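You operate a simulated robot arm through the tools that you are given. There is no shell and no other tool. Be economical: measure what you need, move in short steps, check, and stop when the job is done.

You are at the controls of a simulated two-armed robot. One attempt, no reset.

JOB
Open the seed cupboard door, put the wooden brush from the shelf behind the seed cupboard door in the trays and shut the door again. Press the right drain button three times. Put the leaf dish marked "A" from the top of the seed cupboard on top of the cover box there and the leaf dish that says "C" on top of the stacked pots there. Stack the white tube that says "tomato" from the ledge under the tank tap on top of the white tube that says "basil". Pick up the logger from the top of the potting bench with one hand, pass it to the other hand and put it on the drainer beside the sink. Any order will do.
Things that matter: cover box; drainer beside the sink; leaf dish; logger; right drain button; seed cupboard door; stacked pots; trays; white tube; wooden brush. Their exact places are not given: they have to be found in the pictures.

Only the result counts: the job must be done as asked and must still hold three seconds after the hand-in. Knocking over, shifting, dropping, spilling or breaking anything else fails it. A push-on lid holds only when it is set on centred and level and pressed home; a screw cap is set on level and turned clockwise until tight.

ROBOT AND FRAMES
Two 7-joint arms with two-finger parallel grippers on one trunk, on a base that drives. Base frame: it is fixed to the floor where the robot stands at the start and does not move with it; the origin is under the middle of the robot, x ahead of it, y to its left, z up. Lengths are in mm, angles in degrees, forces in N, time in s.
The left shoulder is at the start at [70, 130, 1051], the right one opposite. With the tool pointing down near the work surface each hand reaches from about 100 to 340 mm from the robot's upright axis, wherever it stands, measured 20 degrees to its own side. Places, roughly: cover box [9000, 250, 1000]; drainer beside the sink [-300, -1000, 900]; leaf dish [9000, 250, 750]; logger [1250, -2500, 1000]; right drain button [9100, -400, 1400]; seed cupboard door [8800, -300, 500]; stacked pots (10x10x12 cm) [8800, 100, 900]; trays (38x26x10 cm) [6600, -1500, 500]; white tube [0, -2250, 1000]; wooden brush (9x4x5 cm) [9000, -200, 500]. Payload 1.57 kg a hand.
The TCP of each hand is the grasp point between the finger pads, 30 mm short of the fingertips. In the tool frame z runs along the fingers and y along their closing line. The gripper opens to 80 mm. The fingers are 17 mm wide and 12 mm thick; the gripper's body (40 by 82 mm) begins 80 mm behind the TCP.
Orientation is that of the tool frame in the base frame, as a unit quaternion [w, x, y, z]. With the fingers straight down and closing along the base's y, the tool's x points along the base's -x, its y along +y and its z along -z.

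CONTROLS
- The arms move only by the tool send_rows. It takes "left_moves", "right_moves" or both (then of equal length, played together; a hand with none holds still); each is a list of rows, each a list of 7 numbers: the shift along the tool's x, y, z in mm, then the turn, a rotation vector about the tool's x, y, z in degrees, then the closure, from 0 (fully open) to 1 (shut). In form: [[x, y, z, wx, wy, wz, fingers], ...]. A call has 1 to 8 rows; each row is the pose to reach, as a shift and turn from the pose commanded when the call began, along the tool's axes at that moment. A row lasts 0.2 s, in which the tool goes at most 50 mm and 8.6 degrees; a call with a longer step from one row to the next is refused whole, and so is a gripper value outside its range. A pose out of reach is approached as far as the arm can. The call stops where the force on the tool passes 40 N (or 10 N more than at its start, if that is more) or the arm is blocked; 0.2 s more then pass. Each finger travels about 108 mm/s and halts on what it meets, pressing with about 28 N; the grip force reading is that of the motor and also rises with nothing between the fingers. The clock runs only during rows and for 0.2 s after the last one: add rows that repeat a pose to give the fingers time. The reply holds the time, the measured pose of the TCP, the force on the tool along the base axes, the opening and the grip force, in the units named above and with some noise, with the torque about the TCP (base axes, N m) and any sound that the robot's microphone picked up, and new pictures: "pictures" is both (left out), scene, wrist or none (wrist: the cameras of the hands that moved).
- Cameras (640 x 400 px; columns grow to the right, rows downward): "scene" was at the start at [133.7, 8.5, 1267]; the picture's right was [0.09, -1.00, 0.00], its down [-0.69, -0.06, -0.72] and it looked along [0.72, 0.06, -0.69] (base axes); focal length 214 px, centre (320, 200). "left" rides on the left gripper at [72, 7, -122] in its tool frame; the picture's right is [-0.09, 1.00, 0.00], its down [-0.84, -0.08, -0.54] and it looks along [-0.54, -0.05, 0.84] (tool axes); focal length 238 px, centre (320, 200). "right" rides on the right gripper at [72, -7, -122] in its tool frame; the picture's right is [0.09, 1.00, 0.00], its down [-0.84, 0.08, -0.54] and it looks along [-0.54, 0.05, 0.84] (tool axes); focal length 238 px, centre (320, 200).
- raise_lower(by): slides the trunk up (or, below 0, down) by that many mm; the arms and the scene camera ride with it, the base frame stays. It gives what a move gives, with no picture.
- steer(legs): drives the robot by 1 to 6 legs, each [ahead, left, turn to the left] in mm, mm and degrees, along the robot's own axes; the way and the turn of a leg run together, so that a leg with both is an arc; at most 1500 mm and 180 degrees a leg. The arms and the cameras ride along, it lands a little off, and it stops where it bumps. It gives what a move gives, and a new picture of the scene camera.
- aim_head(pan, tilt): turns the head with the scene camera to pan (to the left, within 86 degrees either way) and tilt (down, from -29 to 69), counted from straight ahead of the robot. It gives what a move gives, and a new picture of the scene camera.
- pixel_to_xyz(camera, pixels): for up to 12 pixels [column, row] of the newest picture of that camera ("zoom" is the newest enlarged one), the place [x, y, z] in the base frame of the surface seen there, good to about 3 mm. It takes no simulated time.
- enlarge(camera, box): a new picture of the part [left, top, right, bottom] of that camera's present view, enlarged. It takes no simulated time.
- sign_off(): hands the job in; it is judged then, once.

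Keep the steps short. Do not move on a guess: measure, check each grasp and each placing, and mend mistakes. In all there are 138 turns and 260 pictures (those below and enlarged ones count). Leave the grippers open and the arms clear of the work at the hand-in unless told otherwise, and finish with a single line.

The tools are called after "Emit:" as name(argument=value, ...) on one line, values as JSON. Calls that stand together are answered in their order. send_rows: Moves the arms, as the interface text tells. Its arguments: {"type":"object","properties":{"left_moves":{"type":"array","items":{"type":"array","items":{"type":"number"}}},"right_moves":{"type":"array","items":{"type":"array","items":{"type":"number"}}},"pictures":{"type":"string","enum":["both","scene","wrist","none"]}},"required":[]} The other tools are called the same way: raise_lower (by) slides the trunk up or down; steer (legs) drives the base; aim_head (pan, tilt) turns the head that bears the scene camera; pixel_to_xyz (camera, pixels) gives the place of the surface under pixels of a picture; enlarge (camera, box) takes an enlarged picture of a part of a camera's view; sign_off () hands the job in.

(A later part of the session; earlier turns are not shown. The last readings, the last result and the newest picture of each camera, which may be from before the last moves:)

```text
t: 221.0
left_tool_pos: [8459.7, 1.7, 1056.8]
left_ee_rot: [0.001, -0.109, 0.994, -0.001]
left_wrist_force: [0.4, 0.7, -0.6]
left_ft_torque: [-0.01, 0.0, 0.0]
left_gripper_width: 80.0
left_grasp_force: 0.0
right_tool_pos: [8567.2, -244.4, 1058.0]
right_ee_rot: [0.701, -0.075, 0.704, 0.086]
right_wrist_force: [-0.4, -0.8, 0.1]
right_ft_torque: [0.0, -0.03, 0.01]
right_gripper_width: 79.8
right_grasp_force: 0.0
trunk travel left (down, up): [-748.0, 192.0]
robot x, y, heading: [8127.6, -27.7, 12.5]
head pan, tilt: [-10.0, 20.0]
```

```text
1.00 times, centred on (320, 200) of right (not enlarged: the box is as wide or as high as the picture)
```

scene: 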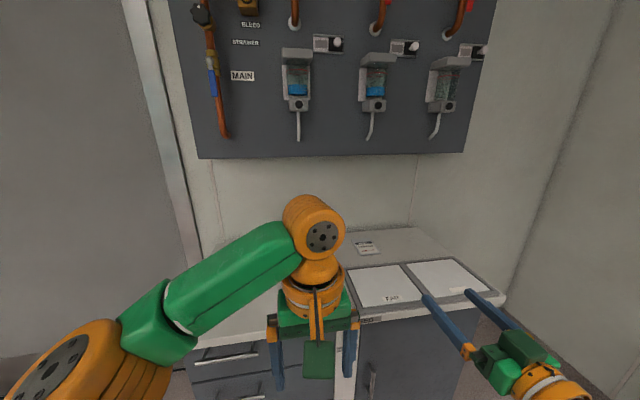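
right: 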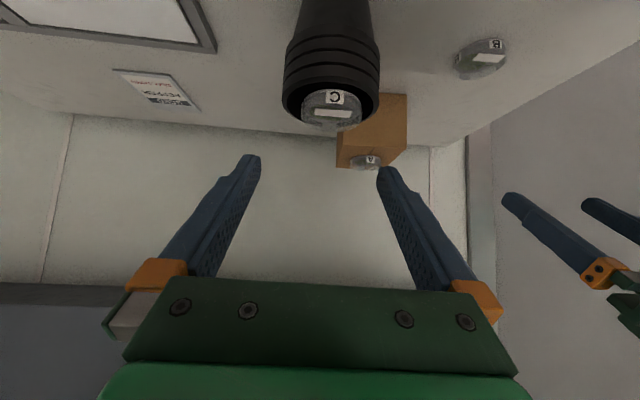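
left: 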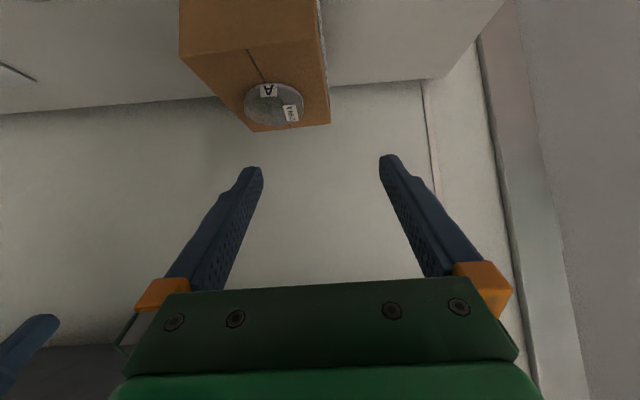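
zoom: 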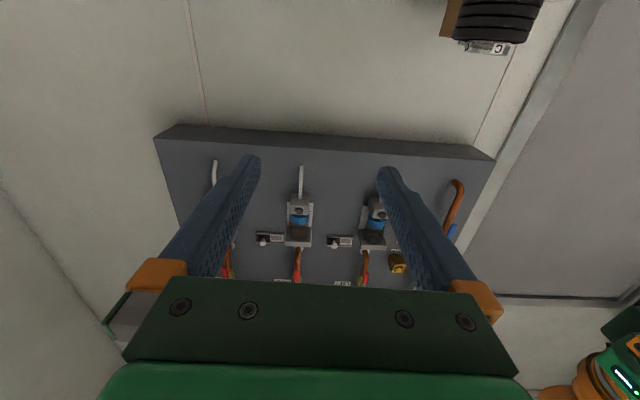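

Lower the trunk in two moves and view the handle.

Emit:
raise_lower(by=-400)

Emit:
raise_lower(by=-120)

Emit:
enlarge(camera="right", box=[0, 0, 640, 400])

Emit:
enlarge(camera="scene", box=[260, 200, 540, 400])

```text
t: 224.8
left_tool_pos: [8460.6, 2.4, 654.9]
left_ee_rot: [0.0, -0.108, 0.994, -0.001]
left_wrist_force: [0.2, 0.7, -0.6]
left_ft_torque: [0.02, -0.01, 0.0]
left_gripper_width: 79.9
left_grasp_force: 0.1
right_tool_pos: [8568.3, -244.6, 657.8]
right_ee_rot: [0.701, -0.074, 0.704, 0.084]
right_wrist_force: [-0.5, 0.5, -0.7]
right_ft_torque: [0.03, 0.02, 0.01]
right_gripper_width: 80.0
right_grasp_force: 0.3
trunk travel left (down, up): [-348.0, 592.0]
robot x, y, heading: [8122.5, -27.9, 12.4]
head pan, tilt: [-10.0, 20.0]
```

```text
t: 226.3
left_tool_pos: [8460.0, 1.1, 534.6]
left_ee_rot: [0.002, -0.109, 0.994, -0.001]
left_wrist_force: [-0.5, 0.2, 0.3]
left_ft_torque: [-0.01, -0.01, -0.01]
left_gripper_width: 80.1
left_grasp_force: 0.0
right_tool_pos: [8568.5, -245.3, 538.4]
right_ee_rot: [0.701, -0.075, 0.704, 0.085]
right_wrist_force: [0.3, 0.4, 0.1]
right_ft_torque: [0.0, -0.02, 0.01]
right_gripper_width: 79.9
right_grasp_force: 0.0
trunk travel left (down, up): [-228.0, 712.0]
robot x, y, heading: [8125.8, -29.5, 12.6]
head pan, tilt: [-10.0, 20.0]
```

```text
1.00 times, centred on (320, 200) of right (not enlarged: the box is as wide or as high as the picture)
```

zoom: 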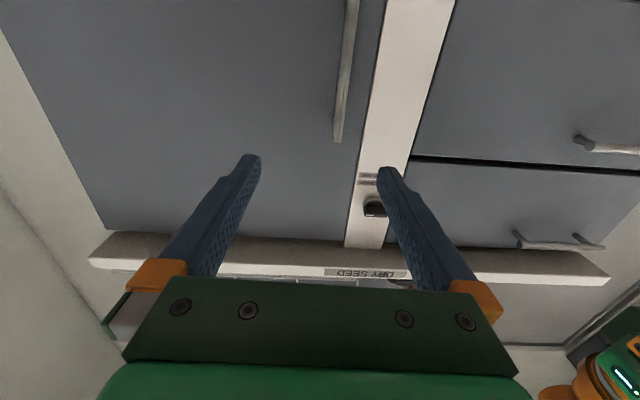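

```text
2.00 times, centred on (400, 300) of scene
```

zoom: 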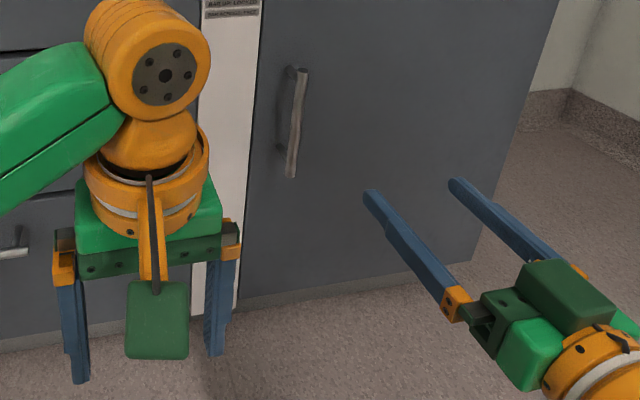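

Measure the handle bar.

Emit:
pixel_to_xyz(camera="zoom", pixels=[[300, 85], [296, 110], [294, 130], [292, 150], [330, 130], [262, 130], [500, 130], [500, 250], [286, 72], [282, 150]])

```text
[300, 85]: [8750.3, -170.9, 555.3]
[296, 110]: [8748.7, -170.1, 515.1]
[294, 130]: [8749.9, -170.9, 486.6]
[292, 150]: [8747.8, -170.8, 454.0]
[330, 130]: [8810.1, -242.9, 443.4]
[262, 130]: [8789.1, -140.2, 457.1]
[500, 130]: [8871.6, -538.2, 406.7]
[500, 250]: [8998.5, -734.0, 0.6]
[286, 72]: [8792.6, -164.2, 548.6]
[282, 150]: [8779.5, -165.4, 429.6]
```

Handle bar at (8754,−171), z 430–575. Drive in 140 and left 33, then check.

Emit:
steer(legs=[[140, 33, 0]])

Emit:
raise_lower(by=-33)

Emit:
enlarge(camera="right", box=[0, 0, 640, 400])

```text
t: 227.7
left_tool_pos: [8591.4, 64.4, 536.1]
left_ee_rot: [0.001, -0.107, 0.994, -0.001]
left_wrist_force: [0.9, -0.1, 0.7]
left_ft_torque: [0.03, -0.01, 0.03]
left_gripper_width: 80.0
left_grasp_force: 0.1
right_tool_pos: [8696.8, -182.8, 537.8]
right_ee_rot: [0.701, -0.075, 0.704, 0.084]
right_wrist_force: [-0.4, 0.2, 0.2]
right_ft_torque: [-0.02, 0.02, -0.04]
right_gripper_width: 80.1
right_grasp_force: 0.1
trunk travel left (down, up): [-228.0, 712.0]
robot x, y, heading: [8257.4, 34.4, 12.4]
head pan, tilt: [-10.0, 20.0]
```

scene: 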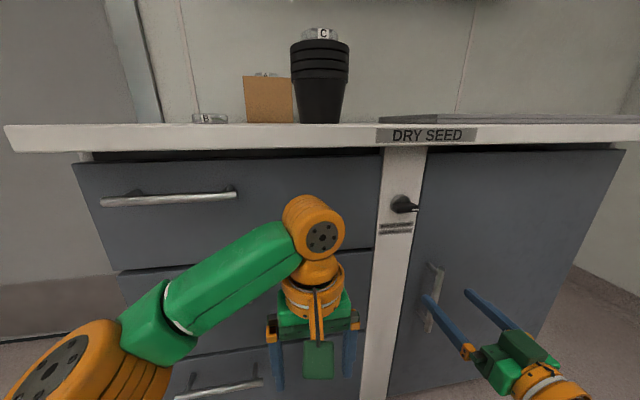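

```text
t: 228.5
left_tool_pos: [8589.9, 64.1, 502.6]
left_ee_rot: [0.002, -0.107, 0.994, -0.001]
left_wrist_force: [0.3, 0.5, 0.6]
left_ft_torque: [-0.03, -0.01, 0.0]
left_gripper_width: 79.9
left_grasp_force: 0.0
right_tool_pos: [8698.0, -183.7, 504.9]
right_ee_rot: [0.701, -0.073, 0.704, 0.084]
right_wrist_force: [1.1, 0.0, 0.4]
right_ft_torque: [0.01, -0.01, 0.01]
right_gripper_width: 80.1
right_grasp_force: 0.0
trunk travel left (down, up): [-195.0, 745.0]
robot x, y, heading: [8253.1, 33.0, 12.3]
head pan, tilt: [-10.0, 20.0]
```

```text
1.00 times, centred on (320, 200) of right (not enlarged: the box is as wide or as high as the picture)
```

zoom: 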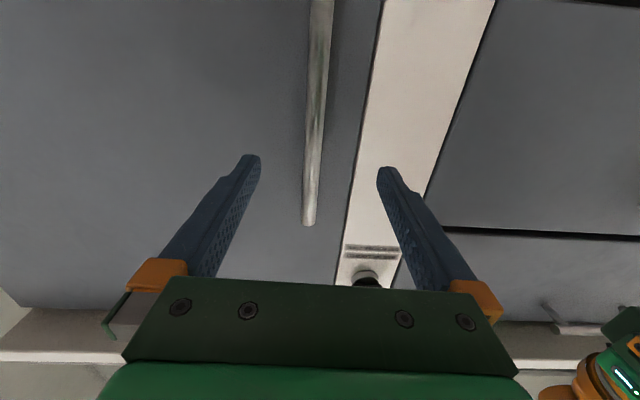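

A black turn-lever at (403,205) on the post seems to latch over the door edge. Zoom on it.

Emit:
enlarge(camera="scene", box=[370, 180, 450, 240])

Emit:
pixel_to_xyz(camera="zoom", pixels=[[220, 180], [270, 190], [310, 205], [340, 215], [375, 225], [250, 250], [420, 200]])

```text
6.67 times, centred on (410, 210) of scene
```

zoom: 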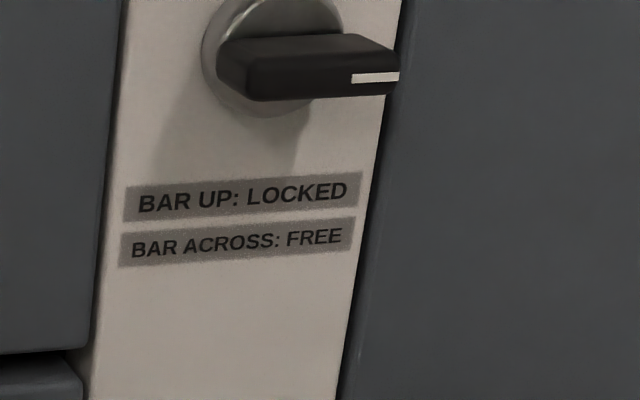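

```text
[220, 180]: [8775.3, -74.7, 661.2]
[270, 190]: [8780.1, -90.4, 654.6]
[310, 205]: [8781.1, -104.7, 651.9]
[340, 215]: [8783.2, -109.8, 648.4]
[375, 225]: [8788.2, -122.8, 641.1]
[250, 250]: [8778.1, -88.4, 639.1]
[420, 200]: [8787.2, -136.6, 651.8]
```

Bar across = FREE. Advance 42 mm, grip the handle.

Emit:
send_rows(right_moves=[[0, 0, 22, 0, 0, 0, 0], [0, 0, 44, 0, 0, 0, 0], [0, 0, 44, 0, 0, 0, 0.5], [0, 0, 44, 0, 0, 0, 1], [0, 0, 44, 0, 0, 0, 1], [0, 0, 44, 0, 0, 0, 1]], pictures="none")

Emit:
steer(legs=[[-106, -14, 0], [-98, -41, 0]])

```text
t: 230.0
left_tool_pos: [8591.5, 61.9, 501.8]
left_ee_rot: [0.001, -0.105, 0.994, -0.001]
left_wrist_force: [-0.5, 0.1, -0.3]
left_ft_torque: [-0.02, 0.01, 0.01]
left_gripper_width: 79.7
left_grasp_force: 0.0
right_tool_pos: [8740.7, -180.5, 505.4]
right_ee_rot: [0.702, -0.071, 0.704, 0.077]
right_wrist_force: [3.6, -8.8, -0.1]
right_ft_torque: [-0.44, -0.13, -0.15]
right_gripper_width: 13.9
right_grasp_force: 30.5
trunk travel left (down, up): [-195.0, 745.0]
robot x, y, heading: [8254.3, 33.6, 12.1]
head pan, tilt: [-10.0, 20.0]
stopped in row 6 (right hand): the force on the tool passed its limit at 41 N (the readings are from after the stop); the commanded pose is now the measured one
```

```text
t: 231.1
left_tool_pos: [8516.3, 32.9, 501.7]
left_ee_rot: [0.001, -0.103, 0.995, 0.0]
left_wrist_force: [-0.4, 0.2, 0.5]
left_ft_torque: [-0.03, 0.02, 0.03]
left_gripper_width: 80.2
left_grasp_force: 0.0
right_tool_pos: [8665.4, -212.0, 505.5]
right_ee_rot: [0.703, -0.066, 0.705, 0.071]
right_wrist_force: [2.2, -2.5, -4.2]
right_ft_torque: [-0.14, -0.46, -0.09]
right_gripper_width: 13.7
right_grasp_force: 30.2
trunk travel left (down, up): [-195.0, 745.0]
robot x, y, heading: [8176.5, 4.4, 12.1]
head pan, tilt: [-10.0, 20.0]
stopped in leg 1: the force on the tool passed its limit at 46 N (the readings are from after the stop); the commanded pose is now the measured one
```

scene: 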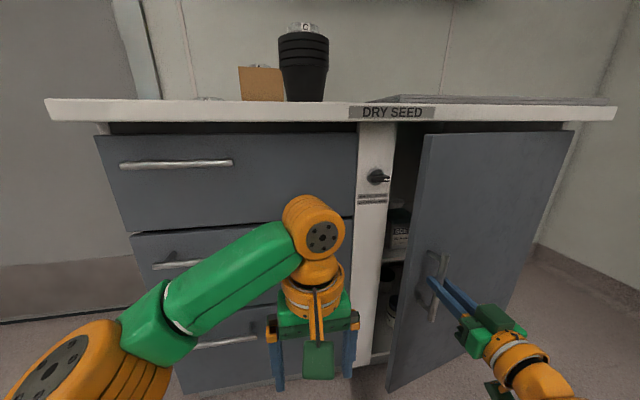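

Door is ajar (~11°). Continue along the arc in smaller legs.

Emit:
steer(legs=[[-48, -12, 0], [-45, -18, 0], [-45, -25, 0], [-45, -32, 0]])

```text
t: 232.2
left_tool_pos: [8472.3, 10.0, 502.9]
left_ee_rot: [0.001, -0.102, 0.995, 0.0]
left_wrist_force: [0.2, 0.2, -0.6]
left_ft_torque: [0.02, 0.02, 0.0]
left_gripper_width: 80.0
left_grasp_force: 0.0
right_tool_pos: [8620.9, -239.6, 505.7]
right_ee_rot: [0.704, -0.062, 0.705, 0.064]
right_wrist_force: [2.7, -4.1, -4.6]
right_ft_torque: [-0.07, -0.36, -0.12]
right_gripper_width: 13.6
right_grasp_force: 29.9
trunk travel left (down, up): [-195.0, 745.0]
robot x, y, heading: [8135.9, -15.9, 11.9]
head pan, tilt: [-10.0, 20.0]
stopped in leg 1: the force on the tool passed its limit at 44 N (the readings are from after the stop); the commanded pose is now the measured one
```

scene: 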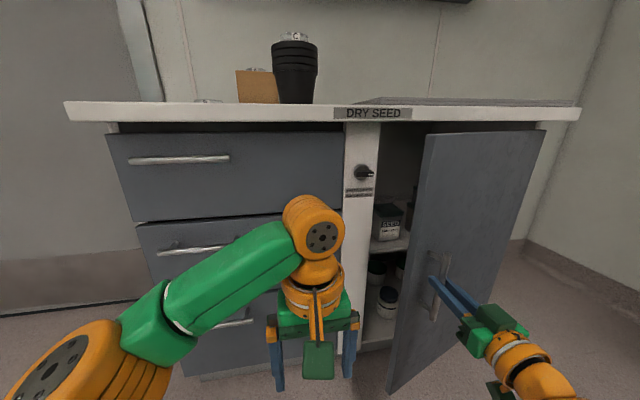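

About 19° open. Pull on with one straight leg.

Emit:
steer(legs=[[-111, -57, 0]])

```text
t: 233.4
left_tool_pos: [8378.6, -67.5, 501.5]
left_ee_rot: [-0.001, -0.103, 0.995, 0.001]
left_wrist_force: [0.6, 0.3, 0.1]
left_ft_torque: [-0.03, -0.02, -0.01]
left_gripper_width: 79.9
left_grasp_force: 0.1
right_tool_pos: [8529.0, -316.2, 502.7]
right_ee_rot: [0.703, -0.064, 0.705, 0.067]
right_wrist_force: [25.2, -20.6, 1.7]
right_ft_torque: [-0.21, -0.02, -0.65]
right_gripper_width: 13.7
right_grasp_force: 30.2
trunk travel left (down, up): [-195.0, 745.0]
robot x, y, heading: [8040.0, -93.2, 12.0]
head pan, tilt: [-10.0, 20.0]
```

scene: 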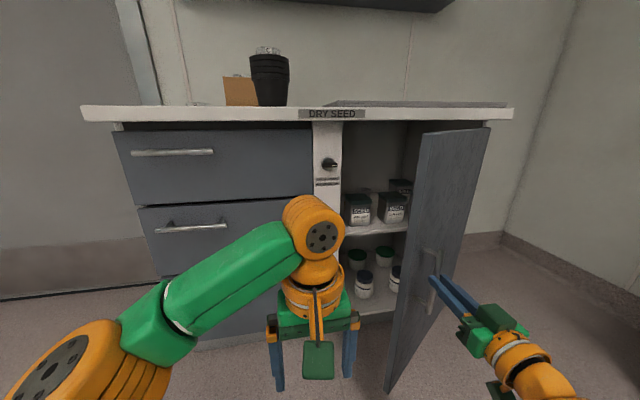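

Works well (~36°). Continue to ~60° and 75°.

Emit:
steer(legs=[[-98, -137, 0]])

Emit:
steer(legs=[[-30, -102, 0]])

```text
t: 234.9
left_tool_pos: [8308.2, -222.3, 503.0]
left_ee_rot: [0.001, -0.101, 0.995, -0.001]
left_wrist_force: [0.2, -0.3, -0.7]
left_ft_torque: [-0.03, -0.03, 0.0]
left_gripper_width: 80.2
left_grasp_force: 0.0
right_tool_pos: [8455.8, -468.2, 507.4]
right_ee_rot: [0.705, -0.062, 0.704, 0.063]
right_wrist_force: [20.5, -6.6, 11.5]
right_ft_torque: [0.02, -0.29, -0.18]
right_gripper_width: 14.1
right_grasp_force: 30.5
trunk travel left (down, up): [-195.0, 745.0]
robot x, y, heading: [7970.3, -244.7, 11.6]
head pan, tilt: [-10.0, 20.0]
```

scene: 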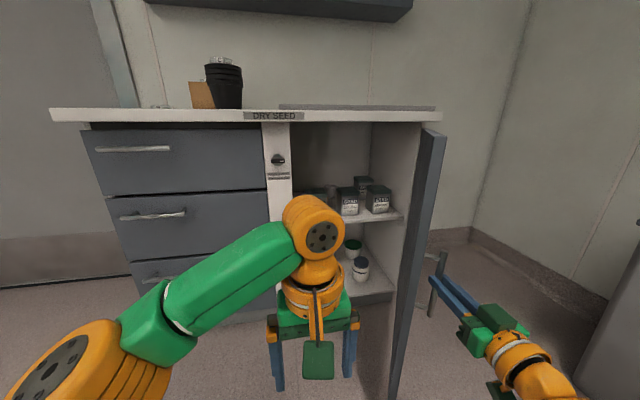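

```text
t: 236.1
left_tool_pos: [8299.2, -324.1, 502.3]
left_ee_rot: [0.001, -0.101, 0.995, -0.001]
left_wrist_force: [-0.1, 0.2, 0.1]
left_ft_torque: [-0.01, -0.01, 0.01]
left_gripper_width: 79.9
left_grasp_force: 0.0
right_tool_pos: [8447.9, -573.5, 507.8]
right_ee_rot: [0.706, -0.063, 0.703, 0.063]
right_wrist_force: [4.6, -1.4, 4.8]
right_ft_torque: [0.05, -0.05, -0.13]
right_gripper_width: 14.1
right_grasp_force: 30.2
trunk travel left (down, up): [-195.0, 745.0]
robot x, y, heading: [7962.5, -351.6, 11.6]
head pan, tilt: [-10.0, 20.0]
```

scene: 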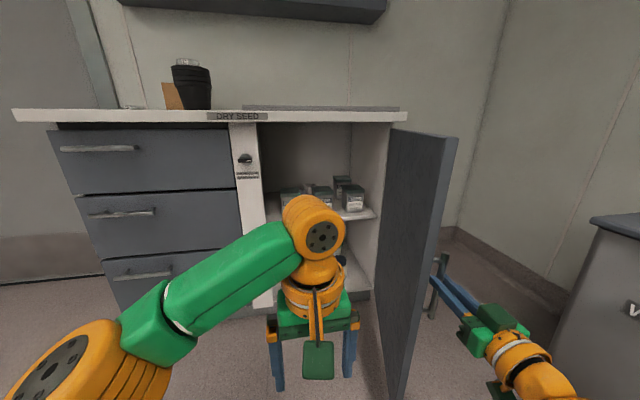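

Door open ~78°. Release, retract, back off a little and shift left to look inside.

Emit:
send_rows(right_moves=[[0, 0, 0, 0, 0, 0, 0.5], [0, 0, 0, 0, 0, 0, 0.3], [0, 0, -30, 0, 0, 0, 0.3], [0, 0, -70, 0, 0, 0, 0.2], [0, 0, -100, 0, 0, 0, 0]], pictures="none")

Emit:
steer(legs=[[-60, 0, 0], [0, 250, 0.6]])

Emit:
enlarge(camera="scene", box=[300, 120, 460, 320])

Emit:
enlarge(camera="right", box=[0, 0, 640, 400])

```text
t: 237.3
left_tool_pos: [8297.5, -324.0, 502.4]
left_ee_rot: [0.0, -0.102, 0.995, 0.0]
left_wrist_force: [0.0, 0.1, -0.7]
left_ft_torque: [-0.02, 0.01, -0.01]
left_gripper_width: 80.0
left_grasp_force: 0.0
right_tool_pos: [8362.8, -613.7, 497.5]
right_ee_rot: [0.707, -0.063, 0.702, 0.063]
right_wrist_force: [-0.1, 0.5, 0.4]
right_ft_torque: [-0.03, 0.03, -0.01]
right_gripper_width: 80.1
right_grasp_force: 0.0
right hand out of reach, approached as far as the arm can: row 4, 5
trunk travel left (down, up): [-195.0, 745.0]
robot x, y, heading: [7959.9, -351.1, 11.7]
head pan, tilt: [-10.0, 20.0]
```

```text
t: 239.6
left_tool_pos: [8188.3, -89.8, 502.2]
left_ee_rot: [0.0, -0.106, 0.994, 0.0]
left_wrist_force: [0.0, 0.1, 0.0]
left_ft_torque: [0.01, -0.01, -0.02]
left_gripper_width: 80.1
left_grasp_force: 0.0
right_tool_pos: [8255.1, -378.3, 496.4]
right_ee_rot: [0.707, -0.066, 0.701, 0.067]
right_wrist_force: [0.1, 0.2, 0.1]
right_ft_torque: [-0.01, -0.03, -0.02]
right_gripper_width: 79.8
right_grasp_force: 0.0
trunk travel left (down, up): [-195.0, 745.0]
robot x, y, heading: [7854.1, -120.7, 12.6]
head pan, tilt: [-10.0, 20.0]
```

scene: 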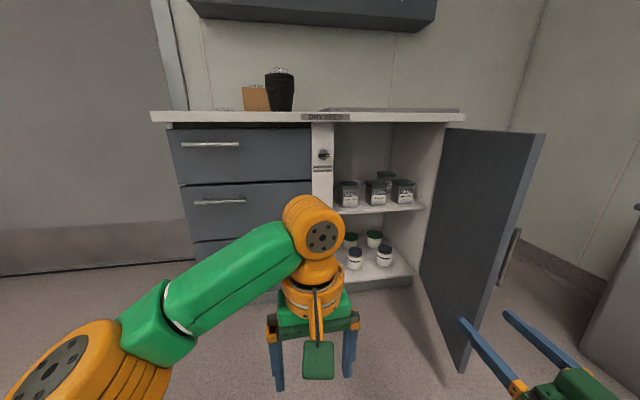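

```text
2.00 times, centred on (380, 220) of scene
```

zoom: 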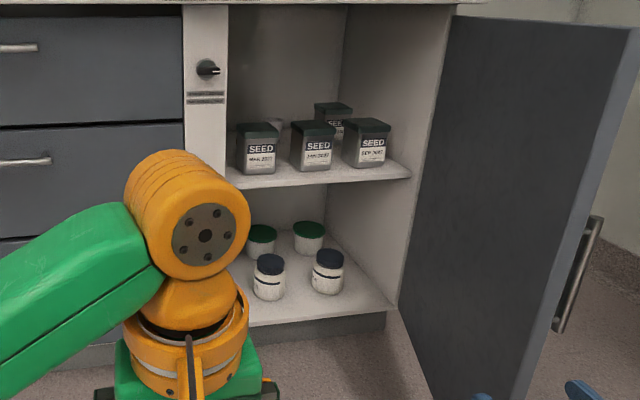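

```text
1.00 times, centred on (320, 200) of right (not enlarged: the box is as wide or as high as the picture)
```

zoom: 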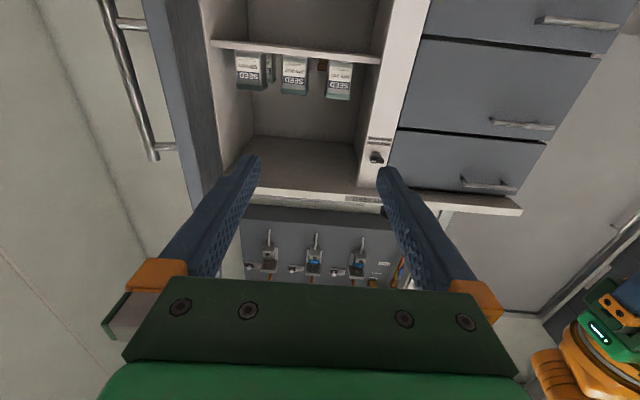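

Something brownish behind the tins. Zoom from both cameras.

Emit:
enlarge(camera="right", box=[220, 30, 390, 140])

Emit:
enlarge(camera="scene", box=[325, 160, 425, 222])

Emit:
pixel_to_xyz(camera="zoom", pixels=[[245, 135], [260, 145], [145, 200], [335, 180], [500, 170], [400, 90], [80, 250], [330, 300], [250, 180], [180, 150]])

```text
3.64 times, centred on (305, 85) of right
```

zoom: 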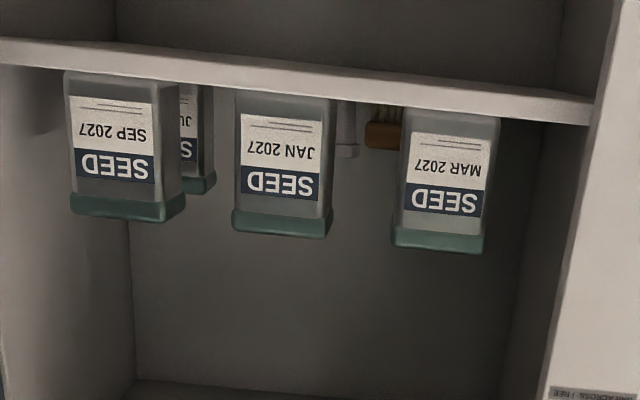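

```text
6.40 times, centred on (375, 191) of scene
```

zoom: 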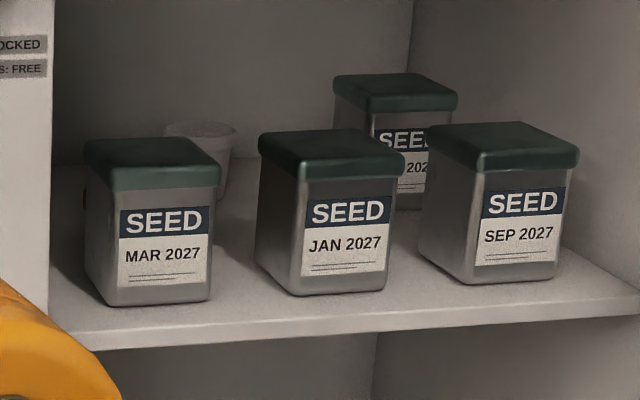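

```text
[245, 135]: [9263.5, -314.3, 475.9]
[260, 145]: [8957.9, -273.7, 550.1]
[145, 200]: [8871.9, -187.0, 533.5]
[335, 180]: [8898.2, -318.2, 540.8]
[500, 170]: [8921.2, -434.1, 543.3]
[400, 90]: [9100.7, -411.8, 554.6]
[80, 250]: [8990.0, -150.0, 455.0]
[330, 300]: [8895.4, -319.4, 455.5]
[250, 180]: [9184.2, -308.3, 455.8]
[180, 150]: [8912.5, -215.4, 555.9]
```

The brush is behind the "MAR 2027" tin. Pitch the right hand 45°, bring it inward, raise the trunk and drive up to the opening for a look from above.

Emit:
send_rows(right_moves=[[0, 26, 10, 0, 7.5, 0, 0], [0, 52, 20, 0, 15, 0, 0], [0, 78, 30, 0, 22.5, 0, 0], [0, 104, 40, 0, 30, 0, 0], [0, 130, 50, 0, 37.5, 0, 0], [0, 157, 60, 0, 45, 0, 0], [0, 157, 60, 0, 45, 0, 0]], pictures="none")

Emit:
raise_lower(by=150)

Emit:
steer(legs=[[493, -142, -0.2]])

Emit:
enlarge(camera="right", box=[0, 0, 640, 400])

```text
t: 241.2
left_tool_pos: [8189.4, -90.7, 503.8]
left_ee_rot: [0.001, -0.107, 0.994, 0.0]
left_wrist_force: [0.6, 0.1, -0.5]
left_ft_torque: [0.02, 0.01, 0.01]
left_gripper_width: 80.2
left_grasp_force: 0.0
right_tool_pos: [8283.4, -213.7, 498.4]
right_ee_rot: [0.382, -0.087, 0.919, 0.036]
right_wrist_force: [0.2, -0.1, 1.1]
right_ft_torque: [0.01, 0.0, -0.01]
right_gripper_width: 79.7
right_grasp_force: 0.0
right hand out of reach, approached as far as the arm can: row 1, 2, 3, 4, 5
trunk travel left (down, up): [-195.0, 745.0]
robot x, y, heading: [7853.3, -120.4, 12.1]
head pan, tilt: [-10.0, 20.0]
```

```text
t: 243.0
left_tool_pos: [8188.9, -91.3, 651.9]
left_ee_rot: [0.001, -0.106, 0.994, -0.001]
left_wrist_force: [-0.5, -0.7, 0.3]
left_ft_torque: [-0.02, 0.0, -0.01]
left_gripper_width: 80.0
left_grasp_force: 0.1
right_tool_pos: [8283.2, -214.9, 648.2]
right_ee_rot: [0.383, -0.087, 0.919, 0.036]
right_wrist_force: [1.4, 0.4, 0.1]
right_ft_torque: [-0.02, 0.05, 0.02]
right_gripper_width: 80.0
right_grasp_force: 0.1
trunk travel left (down, up): [-345.0, 595.0]
robot x, y, heading: [7851.7, -120.6, 12.2]
head pan, tilt: [-10.0, 20.0]
```

```text
t: 246.0
left_tool_pos: [8699.4, -122.5, 653.7]
left_ee_rot: [0.002, -0.109, 0.994, -0.001]
left_wrist_force: [-5.5, -0.2, -0.1]
left_ft_torque: [0.03, -0.86, 0.03]
left_gripper_width: 80.1
left_grasp_force: 0.2
right_tool_pos: [8796.3, -246.2, 648.5]
right_ee_rot: [0.384, -0.089, 0.918, 0.037]
right_wrist_force: [0.7, 0.2, 0.0]
right_ft_torque: [0.03, -0.01, -0.01]
right_gripper_width: 80.1
right_grasp_force: 0.0
trunk travel left (down, up): [-345.0, 595.0]
robot x, y, heading: [8363.9, -153.2, 12.6]
head pan, tilt: [-10.0, 20.0]
```

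scene: 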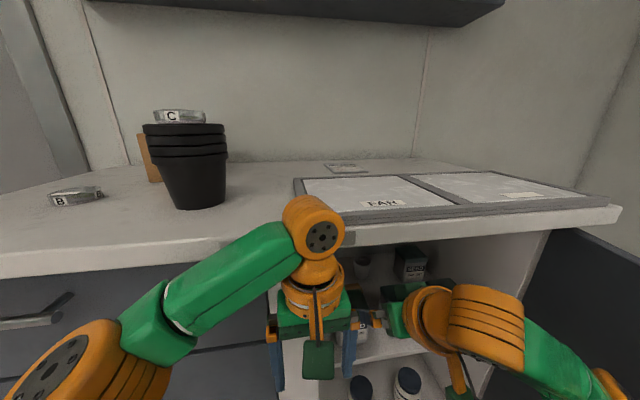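

```text
1.00 times, centred on (320, 200) of right (not enlarged: the box is as wide or as high as the picture)
```

zoom: 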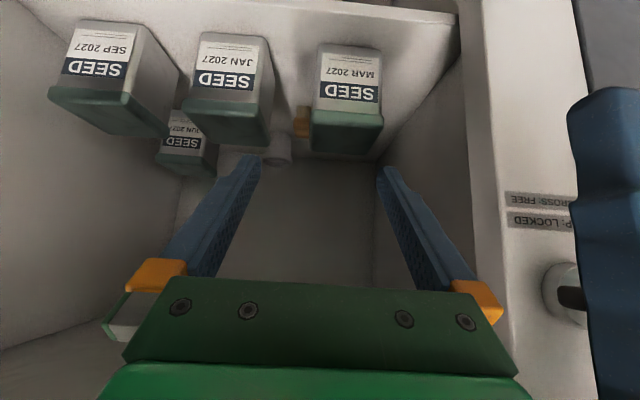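

The left hand touches something at the post: retract it at once. Brush end visible at (301,120). Measure.

Emit:
send_rows(left_moves=[[30, 0, 0, 0, 0, 0, 0], [65, 10, 0, 0, 0, 0, 0], [100, 20, 0, 0, 0, 0, 0], [120, 30, 0, 0, 0, 0, 0]], pictures="none")

Emit:
enlarge(camera="right", box=[260, 70, 400, 170])

Emit:
pixel_to_xyz(camera="zoom", pixels=[[180, 195], [190, 215], [205, 235], [180, 240], [210, 205], [240, 240], [400, 330], [560, 240], [250, 330], [90, 350], [400, 200], [540, 330]])

```text
t: 247.0
left_tool_pos: [8576.4, -118.3, 650.8]
left_ee_rot: [0.002, -0.108, 0.994, -0.001]
left_wrist_force: [-0.2, 0.0, -0.4]
left_ft_torque: [-0.03, 0.0, -0.01]
left_gripper_width: 80.1
left_grasp_force: 0.1
right_tool_pos: [8796.1, -246.1, 648.1]
right_ee_rot: [0.383, -0.089, 0.919, 0.037]
right_wrist_force: [0.0, -0.3, 1.2]
right_ft_torque: [0.01, 0.0, 0.02]
right_gripper_width: 80.2
right_grasp_force: 0.1
trunk travel left (down, up): [-345.0, 595.0]
robot x, y, heading: [8366.3, -154.2, 12.6]
head pan, tilt: [-10.0, 20.0]
```

```text
4.00 times, centred on (330, 120) of right
```

zoom: 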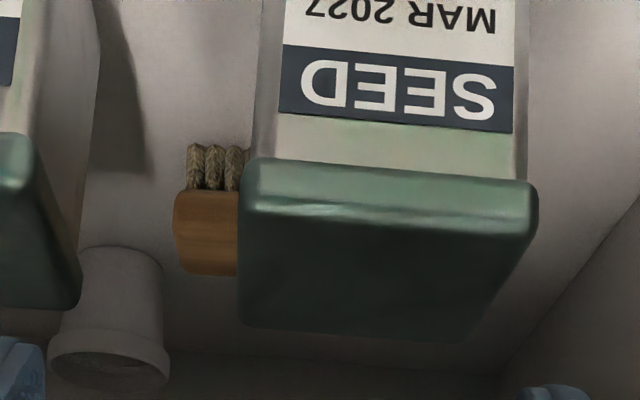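

```text
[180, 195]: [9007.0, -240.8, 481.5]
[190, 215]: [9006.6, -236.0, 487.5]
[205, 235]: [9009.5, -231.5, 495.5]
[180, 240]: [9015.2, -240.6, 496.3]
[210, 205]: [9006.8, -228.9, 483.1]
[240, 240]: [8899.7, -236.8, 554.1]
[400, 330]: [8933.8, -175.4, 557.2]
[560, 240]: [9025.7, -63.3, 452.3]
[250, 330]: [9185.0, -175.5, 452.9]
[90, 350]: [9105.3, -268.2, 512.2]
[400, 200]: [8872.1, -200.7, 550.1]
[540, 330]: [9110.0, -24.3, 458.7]
```

The brush lies crosswise (90 mm sideways), 57 mm behind the tin, so I need the fingers closing front-to-back. Back out 250, roll the right hand so it leans in from the right (40° from vertical), closing along the depth.

Emit:
steer(legs=[[-250, 0, 0]])

Emit:
send_rows(right_moves=[[-5, 13, 5, -5.6, 0.4, -6.1, 0], [-10, 25, 10, -11.3, 0.7, -12.2, 0], [-15, 38, 15, -16.9, 1.1, -18.3, 0], [-20, 50, 20, -22.5, 1.5, -24.4, 0], [-25, 63, 25, -28.1, 1.8, -30.5, 0], [-30, 76, 30, -33.8, 2.2, -36.6, 0], [-35, 88, 35, -39.4, 2.6, -42.7, 0], [-39, 101, 40, -45, 2.9, -48.8, 0]], pictures="none")

Emit:
send_rows(right_moves=[[0, 0, 0, -5.6, 0.4, -6.1, 0], [0, 0, 0, -11.3, 0.7, -12.2, 0], [0, 0, 0, -16.9, 1.1, -18.3, 0], [0, 0, 0, -16.9, 1.1, -18.3, 0]], pictures="none")

Emit:
raise_lower(by=-53)

```text
t: 248.8
left_tool_pos: [8332.9, -173.1, 651.6]
left_ee_rot: [0.002, -0.109, 0.994, -0.001]
left_wrist_force: [-0.9, 0.4, 0.0]
left_ft_torque: [0.03, 0.0, 0.01]
left_gripper_width: 80.1
left_grasp_force: 0.0
right_tool_pos: [8551.3, -299.8, 647.5]
right_ee_rot: [0.384, -0.088, 0.919, 0.037]
right_wrist_force: [-0.6, -0.5, -0.4]
right_ft_torque: [0.02, 0.03, 0.02]
right_gripper_width: 79.9
right_grasp_force: 0.0
trunk travel left (down, up): [-345.0, 595.0]
robot x, y, heading: [8117.5, -206.9, 12.3]
head pan, tilt: [-10.0, 20.0]
```

scene: 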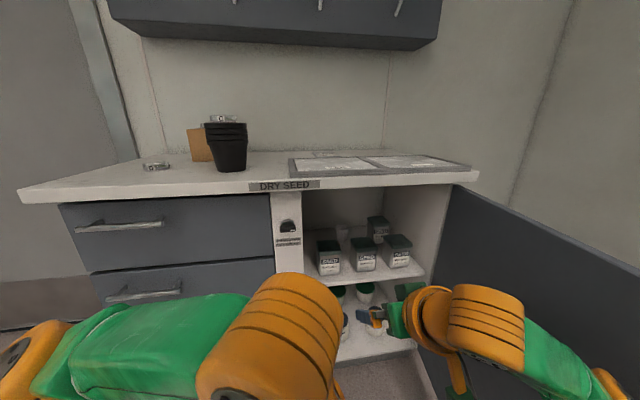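

```text
t: 250.6
left_tool_pos: [8332.3, -172.9, 651.1]
left_ee_rot: [0.001, -0.108, 0.994, -0.001]
left_wrist_force: [0.8, 0.1, 0.8]
left_ft_torque: [0.0, 0.0, -0.01]
left_gripper_width: 80.1
left_grasp_force: 0.2
right_tool_pos: [8586.2, -190.2, 648.3]
right_ee_rot: [0.281, -0.587, 0.728, 0.216]
right_wrist_force: [-0.5, -0.5, -0.9]
right_ft_torque: [0.02, 0.03, -0.04]
right_gripper_width: 79.9
right_grasp_force: 0.1
trunk travel left (down, up): [-345.0, 595.0]
robot x, y, heading: [8117.7, -211.2, 12.3]
head pan, tilt: [-10.0, 20.0]
```

```text
t: 251.6
left_tool_pos: [8331.3, -173.6, 650.9]
left_ee_rot: [0.0, -0.108, 0.994, 0.0]
left_wrist_force: [-0.2, -0.2, -0.4]
left_ft_torque: [0.01, -0.03, 0.0]
left_gripper_width: 79.8
left_grasp_force: 0.1
right_tool_pos: [8587.3, -192.3, 647.9]
right_ee_rot: [-0.216, 0.732, -0.589, -0.267]
right_wrist_force: [0.3, 0.2, 0.1]
right_ft_torque: [0.03, -0.01, -0.01]
right_gripper_width: 80.0
right_grasp_force: 0.1
trunk travel left (down, up): [-345.0, 595.0]
robot x, y, heading: [8122.9, -208.7, 12.5]
head pan, tilt: [-10.0, 20.0]
```

```text
t: 252.6
left_tool_pos: [8332.0, -172.7, 598.5]
left_ee_rot: [0.001, -0.108, 0.994, 0.0]
left_wrist_force: [0.4, 0.4, 0.5]
left_ft_torque: [-0.03, -0.01, 0.03]
left_gripper_width: 79.8
left_grasp_force: 0.1
right_tool_pos: [8587.3, -191.4, 596.1]
right_ee_rot: [-0.215, 0.732, -0.589, -0.267]
right_wrist_force: [-0.5, 0.4, 0.3]
right_ft_torque: [0.03, 0.04, 0.01]
right_gripper_width: 80.0
right_grasp_force: 0.0
trunk travel left (down, up): [-292.0, 648.0]
robot x, y, heading: [8116.8, -209.5, 12.6]
head pan, tilt: [-10.0, 20.0]
```

Orientation achieved. Move the left hand out to the left, then drive right 112 and ahead 415 so the hand passes over the tins.

Emit:
send_rows(left_moves=[[10, 44, 0, 0, 0, 0, 0], [20, 88, 0, 0, 0, 0, 0], [30, 132, 0, 0, 0, 0, 0], [40, 176, 0, 0, 0, 0, 0], [50, 220, 0, 0, 0, 0, 0], [60, 264, 0, 0, 0, 0, 0], [68, 305, 0, 0, 0, 0, 0]], pictures="none")

Emit:
steer(legs=[[0, -112, 0], [410, 0, 0]])

Emit:
enlarge(camera="right", box=[0, 0, 640, 400])

Emit:
pixel_to_xyz(camera="zoom", pixels=[[320, 60], [320, 90], [320, 120], [320, 150], [290, 90], [350, 90], [290, 120], [350, 120], [320, 30], [290, 150], [350, 150], [320, 180]])

```text
t: 254.2
left_tool_pos: [8230.9, 62.0, 586.6]
left_ee_rot: [0.001, -0.107, 0.994, -0.001]
left_wrist_force: [0.2, -0.7, -0.7]
left_ft_torque: [-0.02, 0.0, -0.01]
left_gripper_width: 79.9
left_grasp_force: 0.1
left hand out of reach, approached as far as the arm can: row 6, 7
right_tool_pos: [8587.1, -191.4, 594.9]
right_ee_rot: [-0.215, 0.732, -0.589, -0.267]
right_wrist_force: [-0.6, -0.3, -0.2]
right_ft_torque: [0.01, -0.02, 0.0]
right_gripper_width: 80.2
right_grasp_force: 0.0
trunk travel left (down, up): [-292.0, 648.0]
robot x, y, heading: [8116.5, -206.7, 12.4]
head pan, tilt: [-10.0, 20.0]
```

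```text
t: 257.5
left_tool_pos: [8658.4, 42.4, 587.2]
left_ee_rot: [0.001, -0.106, 0.994, -0.001]
left_wrist_force: [-0.5, -0.1, -0.3]
left_ft_torque: [-0.02, 0.01, 0.0]
left_gripper_width: 80.0
left_grasp_force: 0.0
right_tool_pos: [9013.0, -210.1, 595.6]
right_ee_rot: [-0.216, 0.73, -0.591, -0.266]
right_wrist_force: [0.6, 0.5, -0.1]
right_ft_torque: [-0.01, -0.02, 0.02]
right_gripper_width: 80.0
right_grasp_force: 0.0
trunk travel left (down, up): [-292.0, 648.0]
robot x, y, heading: [8542.2, -228.4, 12.1]
head pan, tilt: [-10.0, 20.0]
```

scene: 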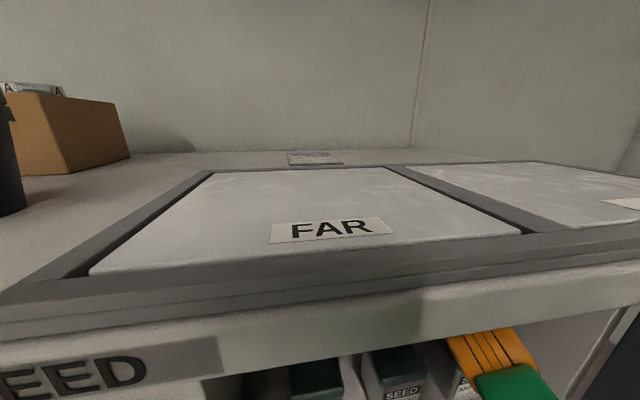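

```text
1.00 times, centred on (320, 200) of right (not enlarged: the box is as wide or as high as the picture)
```

zoom: 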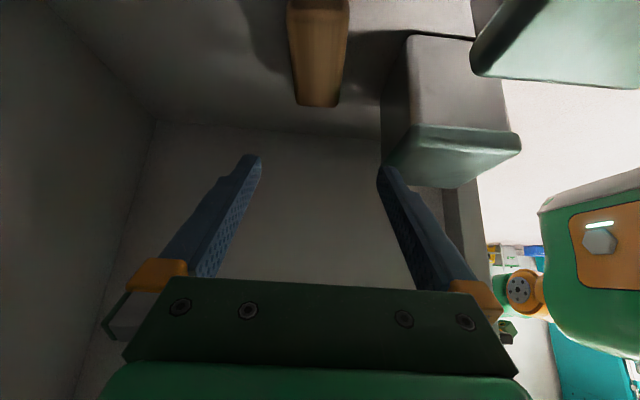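

```text
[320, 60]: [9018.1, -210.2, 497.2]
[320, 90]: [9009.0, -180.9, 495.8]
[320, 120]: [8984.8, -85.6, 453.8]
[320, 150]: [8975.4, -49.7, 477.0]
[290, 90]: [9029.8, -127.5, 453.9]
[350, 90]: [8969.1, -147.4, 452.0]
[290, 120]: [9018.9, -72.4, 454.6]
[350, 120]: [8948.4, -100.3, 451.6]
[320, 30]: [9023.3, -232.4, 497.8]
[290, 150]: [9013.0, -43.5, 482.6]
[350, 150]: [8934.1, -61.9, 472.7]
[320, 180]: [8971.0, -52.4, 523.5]
```

Perfectly over the brush (columns 289–347, top z 497). Descend 91 mm, close, and lift.

Emit:
send_rows(right_moves=[[16, 0, 16, 0, 0, 0, 0], [32, 0, 32, 0, 0, 0, 0], [48, 0, 48, 0, 0, 0, 0], [64, 0, 64, 0, 0, 0, 0], [64, 0, 64, 0, 0, 0, 0.4], [64, 0, 64, 0, 0, 0, 0.8], [64, 0, 64, 0, 0, 0, 1], [64, 0, 64, 0, 0, 0, 1]], pictures="none")

Emit:
send_rows(right_moves=[[-6, 0, -8, 0, 0, 0, 1], [-20, 0, -24, 0, 0, 0, 1], [-35, 0, -42, 0, 0, 0, 1], [-51, 0, -61, 0, 0, 0, 1], [-67, 0, -80, 0, 0, 0, 1], [-71, 0, -85, 0, 0, 0, 1]], pictures="wrist")

```text
t: 259.3
left_tool_pos: [8659.0, 42.9, 586.9]
left_ee_rot: [0.0, -0.106, 0.994, -0.001]
left_wrist_force: [-0.7, -0.2, 0.3]
left_ft_torque: [0.01, -0.03, 0.01]
left_gripper_width: 79.9
left_grasp_force: 0.0
right_tool_pos: [9014.1, -217.0, 505.9]
right_ee_rot: [-0.215, 0.731, -0.59, -0.267]
right_wrist_force: [0.2, 0.4, -0.1]
right_ft_torque: [-0.03, 0.03, 0.02]
right_gripper_width: 39.1
right_grasp_force: 28.3
trunk travel left (down, up): [-292.0, 648.0]
robot x, y, heading: [8542.8, -225.0, 12.3]
head pan, tilt: [-10.0, 20.0]
```

```text
t: 260.7
left_tool_pos: [8657.2, 42.9, 586.4]
left_ee_rot: [0.001, -0.106, 0.994, -0.001]
left_wrist_force: [-0.3, 1.1, 0.9]
left_ft_torque: [0.02, 0.02, -0.01]
left_gripper_width: 79.9
left_grasp_force: 0.0
right_tool_pos: [9015.9, -217.5, 616.1]
right_ee_rot: [-0.215, 0.731, -0.591, -0.266]
right_wrist_force: [0.6, -0.7, -0.8]
right_ft_torque: [-0.04, 0.02, 0.01]
right_gripper_width: 39.0
right_grasp_force: 27.6
trunk travel left (down, up): [-292.0, 648.0]
robot x, y, heading: [8546.9, -225.9, 12.3]
head pan, tilt: [-10.0, 20.0]
```

right: 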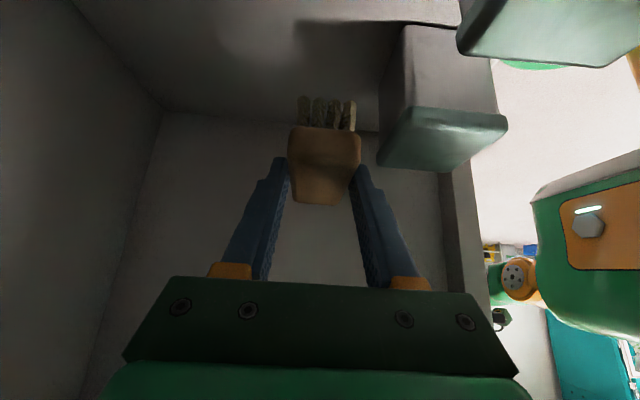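

Brush held (39 mm). Lift a touch, back out, turn the hand back to forward-pointing, then drive to the trays.

Emit:
send_rows(right_moves=[[-4, 0, -5, 0, 0, 0, 1], [-4, 0, -5, 0, 0, 0, 1]], pictures="none")

Emit:
steer(legs=[[-450, 0, 0]])

Emit:
send_rows(right_moves=[[10, 7, -8, 5.6, -0.4, 6.1, 1], [19, 14, -16, 11.3, -0.7, 12.2, 1], [29, 22, -24, 16.9, -1.1, 18.3, 1], [38, 29, -32, 22.5, -1.5, 24.4, 1], [48, 36, -40, 28.1, -1.8, 30.5, 1], [58, 43, -48, 33.8, -2.2, 36.6, 1], [67, 51, -56, 39.4, -2.6, 42.7, 1], [77, 58, -64, 45, -2.9, 48.8, 1]], pictures="none")

Emit:
send_rows(right_moves=[[0, 0, 0, 5.6, -0.4, 6.1, 1], [0, 0, 0, 11.3, -0.7, 12.2, 1], [0, 0, 0, 16.9, -1.1, 18.3, 1], [0, 0, 0, 16.9, -1.1, 18.3, 1]], pictures="wrist")

```text
t: 261.3
left_tool_pos: [8658.2, 42.5, 586.6]
left_ee_rot: [0.001, -0.107, 0.994, -0.001]
left_wrist_force: [-0.8, -0.7, 0.2]
left_ft_torque: [-0.01, -0.01, -0.04]
left_gripper_width: 80.0
left_grasp_force: 0.1
right_tool_pos: [9014.7, -218.8, 621.8]
right_ee_rot: [-0.216, 0.731, -0.59, -0.267]
right_wrist_force: [-0.9, 0.3, -1.2]
right_ft_torque: [0.0, 0.01, 0.0]
right_gripper_width: 39.1
right_grasp_force: 27.4
trunk travel left (down, up): [-292.0, 648.0]
robot x, y, heading: [8548.7, -229.0, 12.4]
head pan, tilt: [-10.0, 20.0]
```

```text
t: 264.0
left_tool_pos: [8226.2, -49.8, 587.4]
left_ee_rot: [0.001, -0.102, 0.995, -0.002]
left_wrist_force: [0.8, -0.6, -1.0]
left_ft_torque: [0.01, 0.0, -0.01]
left_gripper_width: 80.0
left_grasp_force: 0.1
right_tool_pos: [8582.1, -316.3, 621.4]
right_ee_rot: [-0.217, 0.728, -0.594, -0.265]
right_wrist_force: [0.1, -0.5, -0.2]
right_ft_torque: [0.02, 0.0, 0.03]
right_gripper_width: 39.3
right_grasp_force: 28.1
trunk travel left (down, up): [-292.0, 648.0]
robot x, y, heading: [8112.5, -315.0, 11.6]
head pan, tilt: [-10.0, 20.0]
```

scene: 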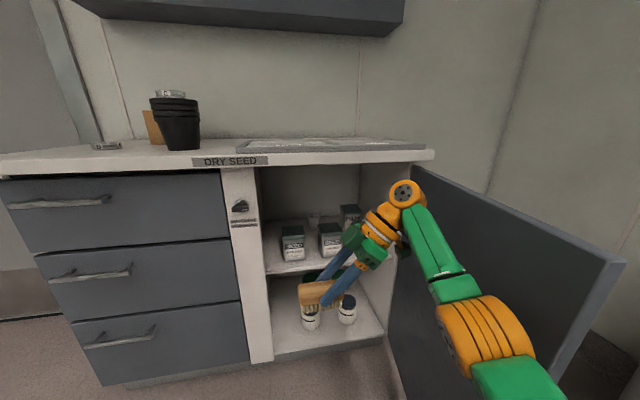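

```text
t: 265.8
left_tool_pos: [8227.5, -50.3, 586.7]
left_ee_rot: [0.0, -0.101, 0.995, -0.001]
left_wrist_force: [-0.6, 0.1, -0.1]
left_ft_torque: [0.02, -0.01, 0.0]
left_gripper_width: 79.9
left_grasp_force: 0.1
right_tool_pos: [8544.0, -425.9, 620.2]
right_ee_rot: [0.36, -0.281, 0.884, 0.106]
right_wrist_force: [1.2, 0.5, -1.4]
right_ft_torque: [-0.01, 0.0, -0.02]
right_gripper_width: 39.0
right_grasp_force: 27.9
trunk travel left (down, up): [-292.0, 648.0]
robot x, y, heading: [8111.5, -319.1, 11.5]
head pan, tilt: [-10.0, 20.0]
```

```text
t: 266.8
left_tool_pos: [8227.1, -50.2, 585.3]
left_ee_rot: [0.001, -0.1, 0.995, -0.001]
left_wrist_force: [0.1, 0.6, -0.3]
left_ft_torque: [0.03, 0.0, 0.01]
left_gripper_width: 80.0
left_grasp_force: 0.1
right_tool_pos: [8545.2, -426.0, 619.9]
right_ee_rot: [0.384, -0.081, 0.919, 0.033]
right_wrist_force: [0.2, 0.6, -0.4]
right_ft_torque: [-0.05, 0.02, 0.02]
right_gripper_width: 39.0
right_grasp_force: 27.7
trunk travel left (down, up): [-292.0, 648.0]
robot x, y, heading: [8114.8, -318.8, 11.7]
head pan, tilt: [-10.0, 20.0]
```

right: 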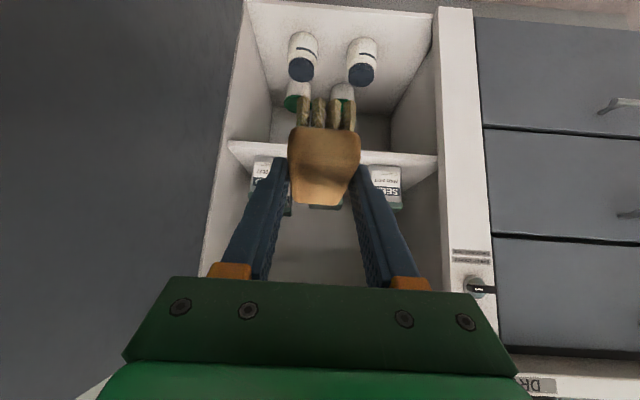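

Brush well held and the lock bar is still across. Drive back to the trays and turn to face the trolley.

Emit:
steer(legs=[[-700, 0, 0], [-800, -154, 0], [0, 0, -94]])

Emit:
aim_head(pan=-15, tilt=35)

Emit:
pixel_to_xyz(camera="scene", pixels=[[300, 150], [340, 150], [380, 150], [300, 180], [340, 180], [380, 180], [340, 120], [300, 210], [340, 210], [380, 210], [260, 180], [420, 180]])

```text
t: 278.6
left_tool_pos: [6932.4, -908.9, 587.0]
left_ee_rot: [0.0, 0.682, 0.731, -0.002]
left_wrist_force: [-0.5, -0.1, 1.2]
left_ft_torque: [-0.01, 0.0, 0.03]
left_gripper_width: 80.1
left_grasp_force: 0.0
right_tool_pos: [6518.4, -1173.1, 620.9]
right_ee_rot: [0.279, 0.637, 0.668, -0.265]
right_wrist_force: [0.3, -0.7, -0.1]
right_ft_torque: [0.03, -0.05, 0.04]
right_gripper_width: 38.9
right_grasp_force: 27.9
trunk travel left (down, up): [-292.0, 648.0]
robot x, y, heading: [6682.6, -757.5, -86.1]
head pan, tilt: [-10.0, 20.0]
```

scene: 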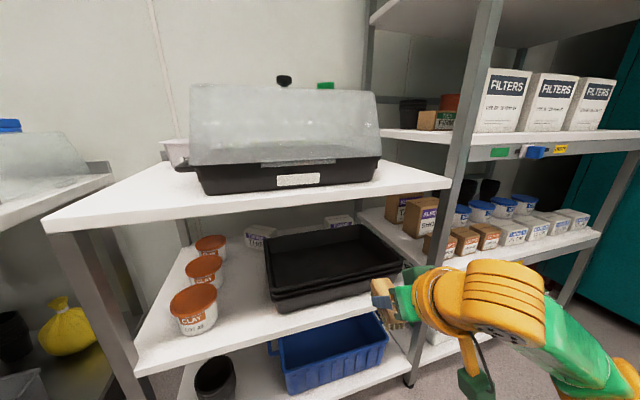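

```text
t: 279.4
left_tool_pos: [6931.3, -907.9, 586.8]
left_ee_rot: [-0.001, 0.682, 0.731, -0.002]
left_wrist_force: [0.1, -0.5, -0.6]
left_ft_torque: [0.0, 0.0, 0.01]
left_gripper_width: 79.9
left_grasp_force: 0.1
right_tool_pos: [6518.0, -1173.2, 620.7]
right_ee_rot: [0.279, 0.638, 0.667, -0.266]
right_wrist_force: [0.3, 0.0, -1.0]
right_ft_torque: [0.03, -0.03, 0.02]
right_gripper_width: 39.0
right_grasp_force: 28.2
trunk travel left (down, up): [-292.0, 648.0]
robot x, y, heading: [6679.3, -760.3, -85.9]
head pan, tilt: [-15.0, 35.0]
```

scene: 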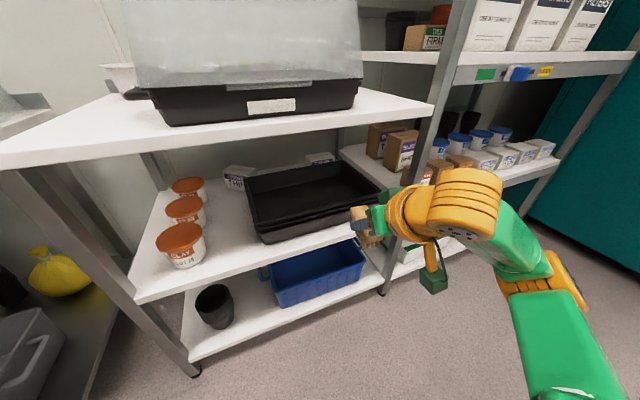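

```text
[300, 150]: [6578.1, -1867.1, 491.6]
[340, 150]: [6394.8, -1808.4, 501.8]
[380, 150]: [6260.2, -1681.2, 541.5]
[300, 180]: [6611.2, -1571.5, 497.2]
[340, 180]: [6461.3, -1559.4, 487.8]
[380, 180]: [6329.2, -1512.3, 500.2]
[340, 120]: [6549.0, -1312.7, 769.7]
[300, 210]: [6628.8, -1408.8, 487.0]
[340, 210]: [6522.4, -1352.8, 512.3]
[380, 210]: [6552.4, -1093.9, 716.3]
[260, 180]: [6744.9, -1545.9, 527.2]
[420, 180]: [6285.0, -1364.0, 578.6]
```

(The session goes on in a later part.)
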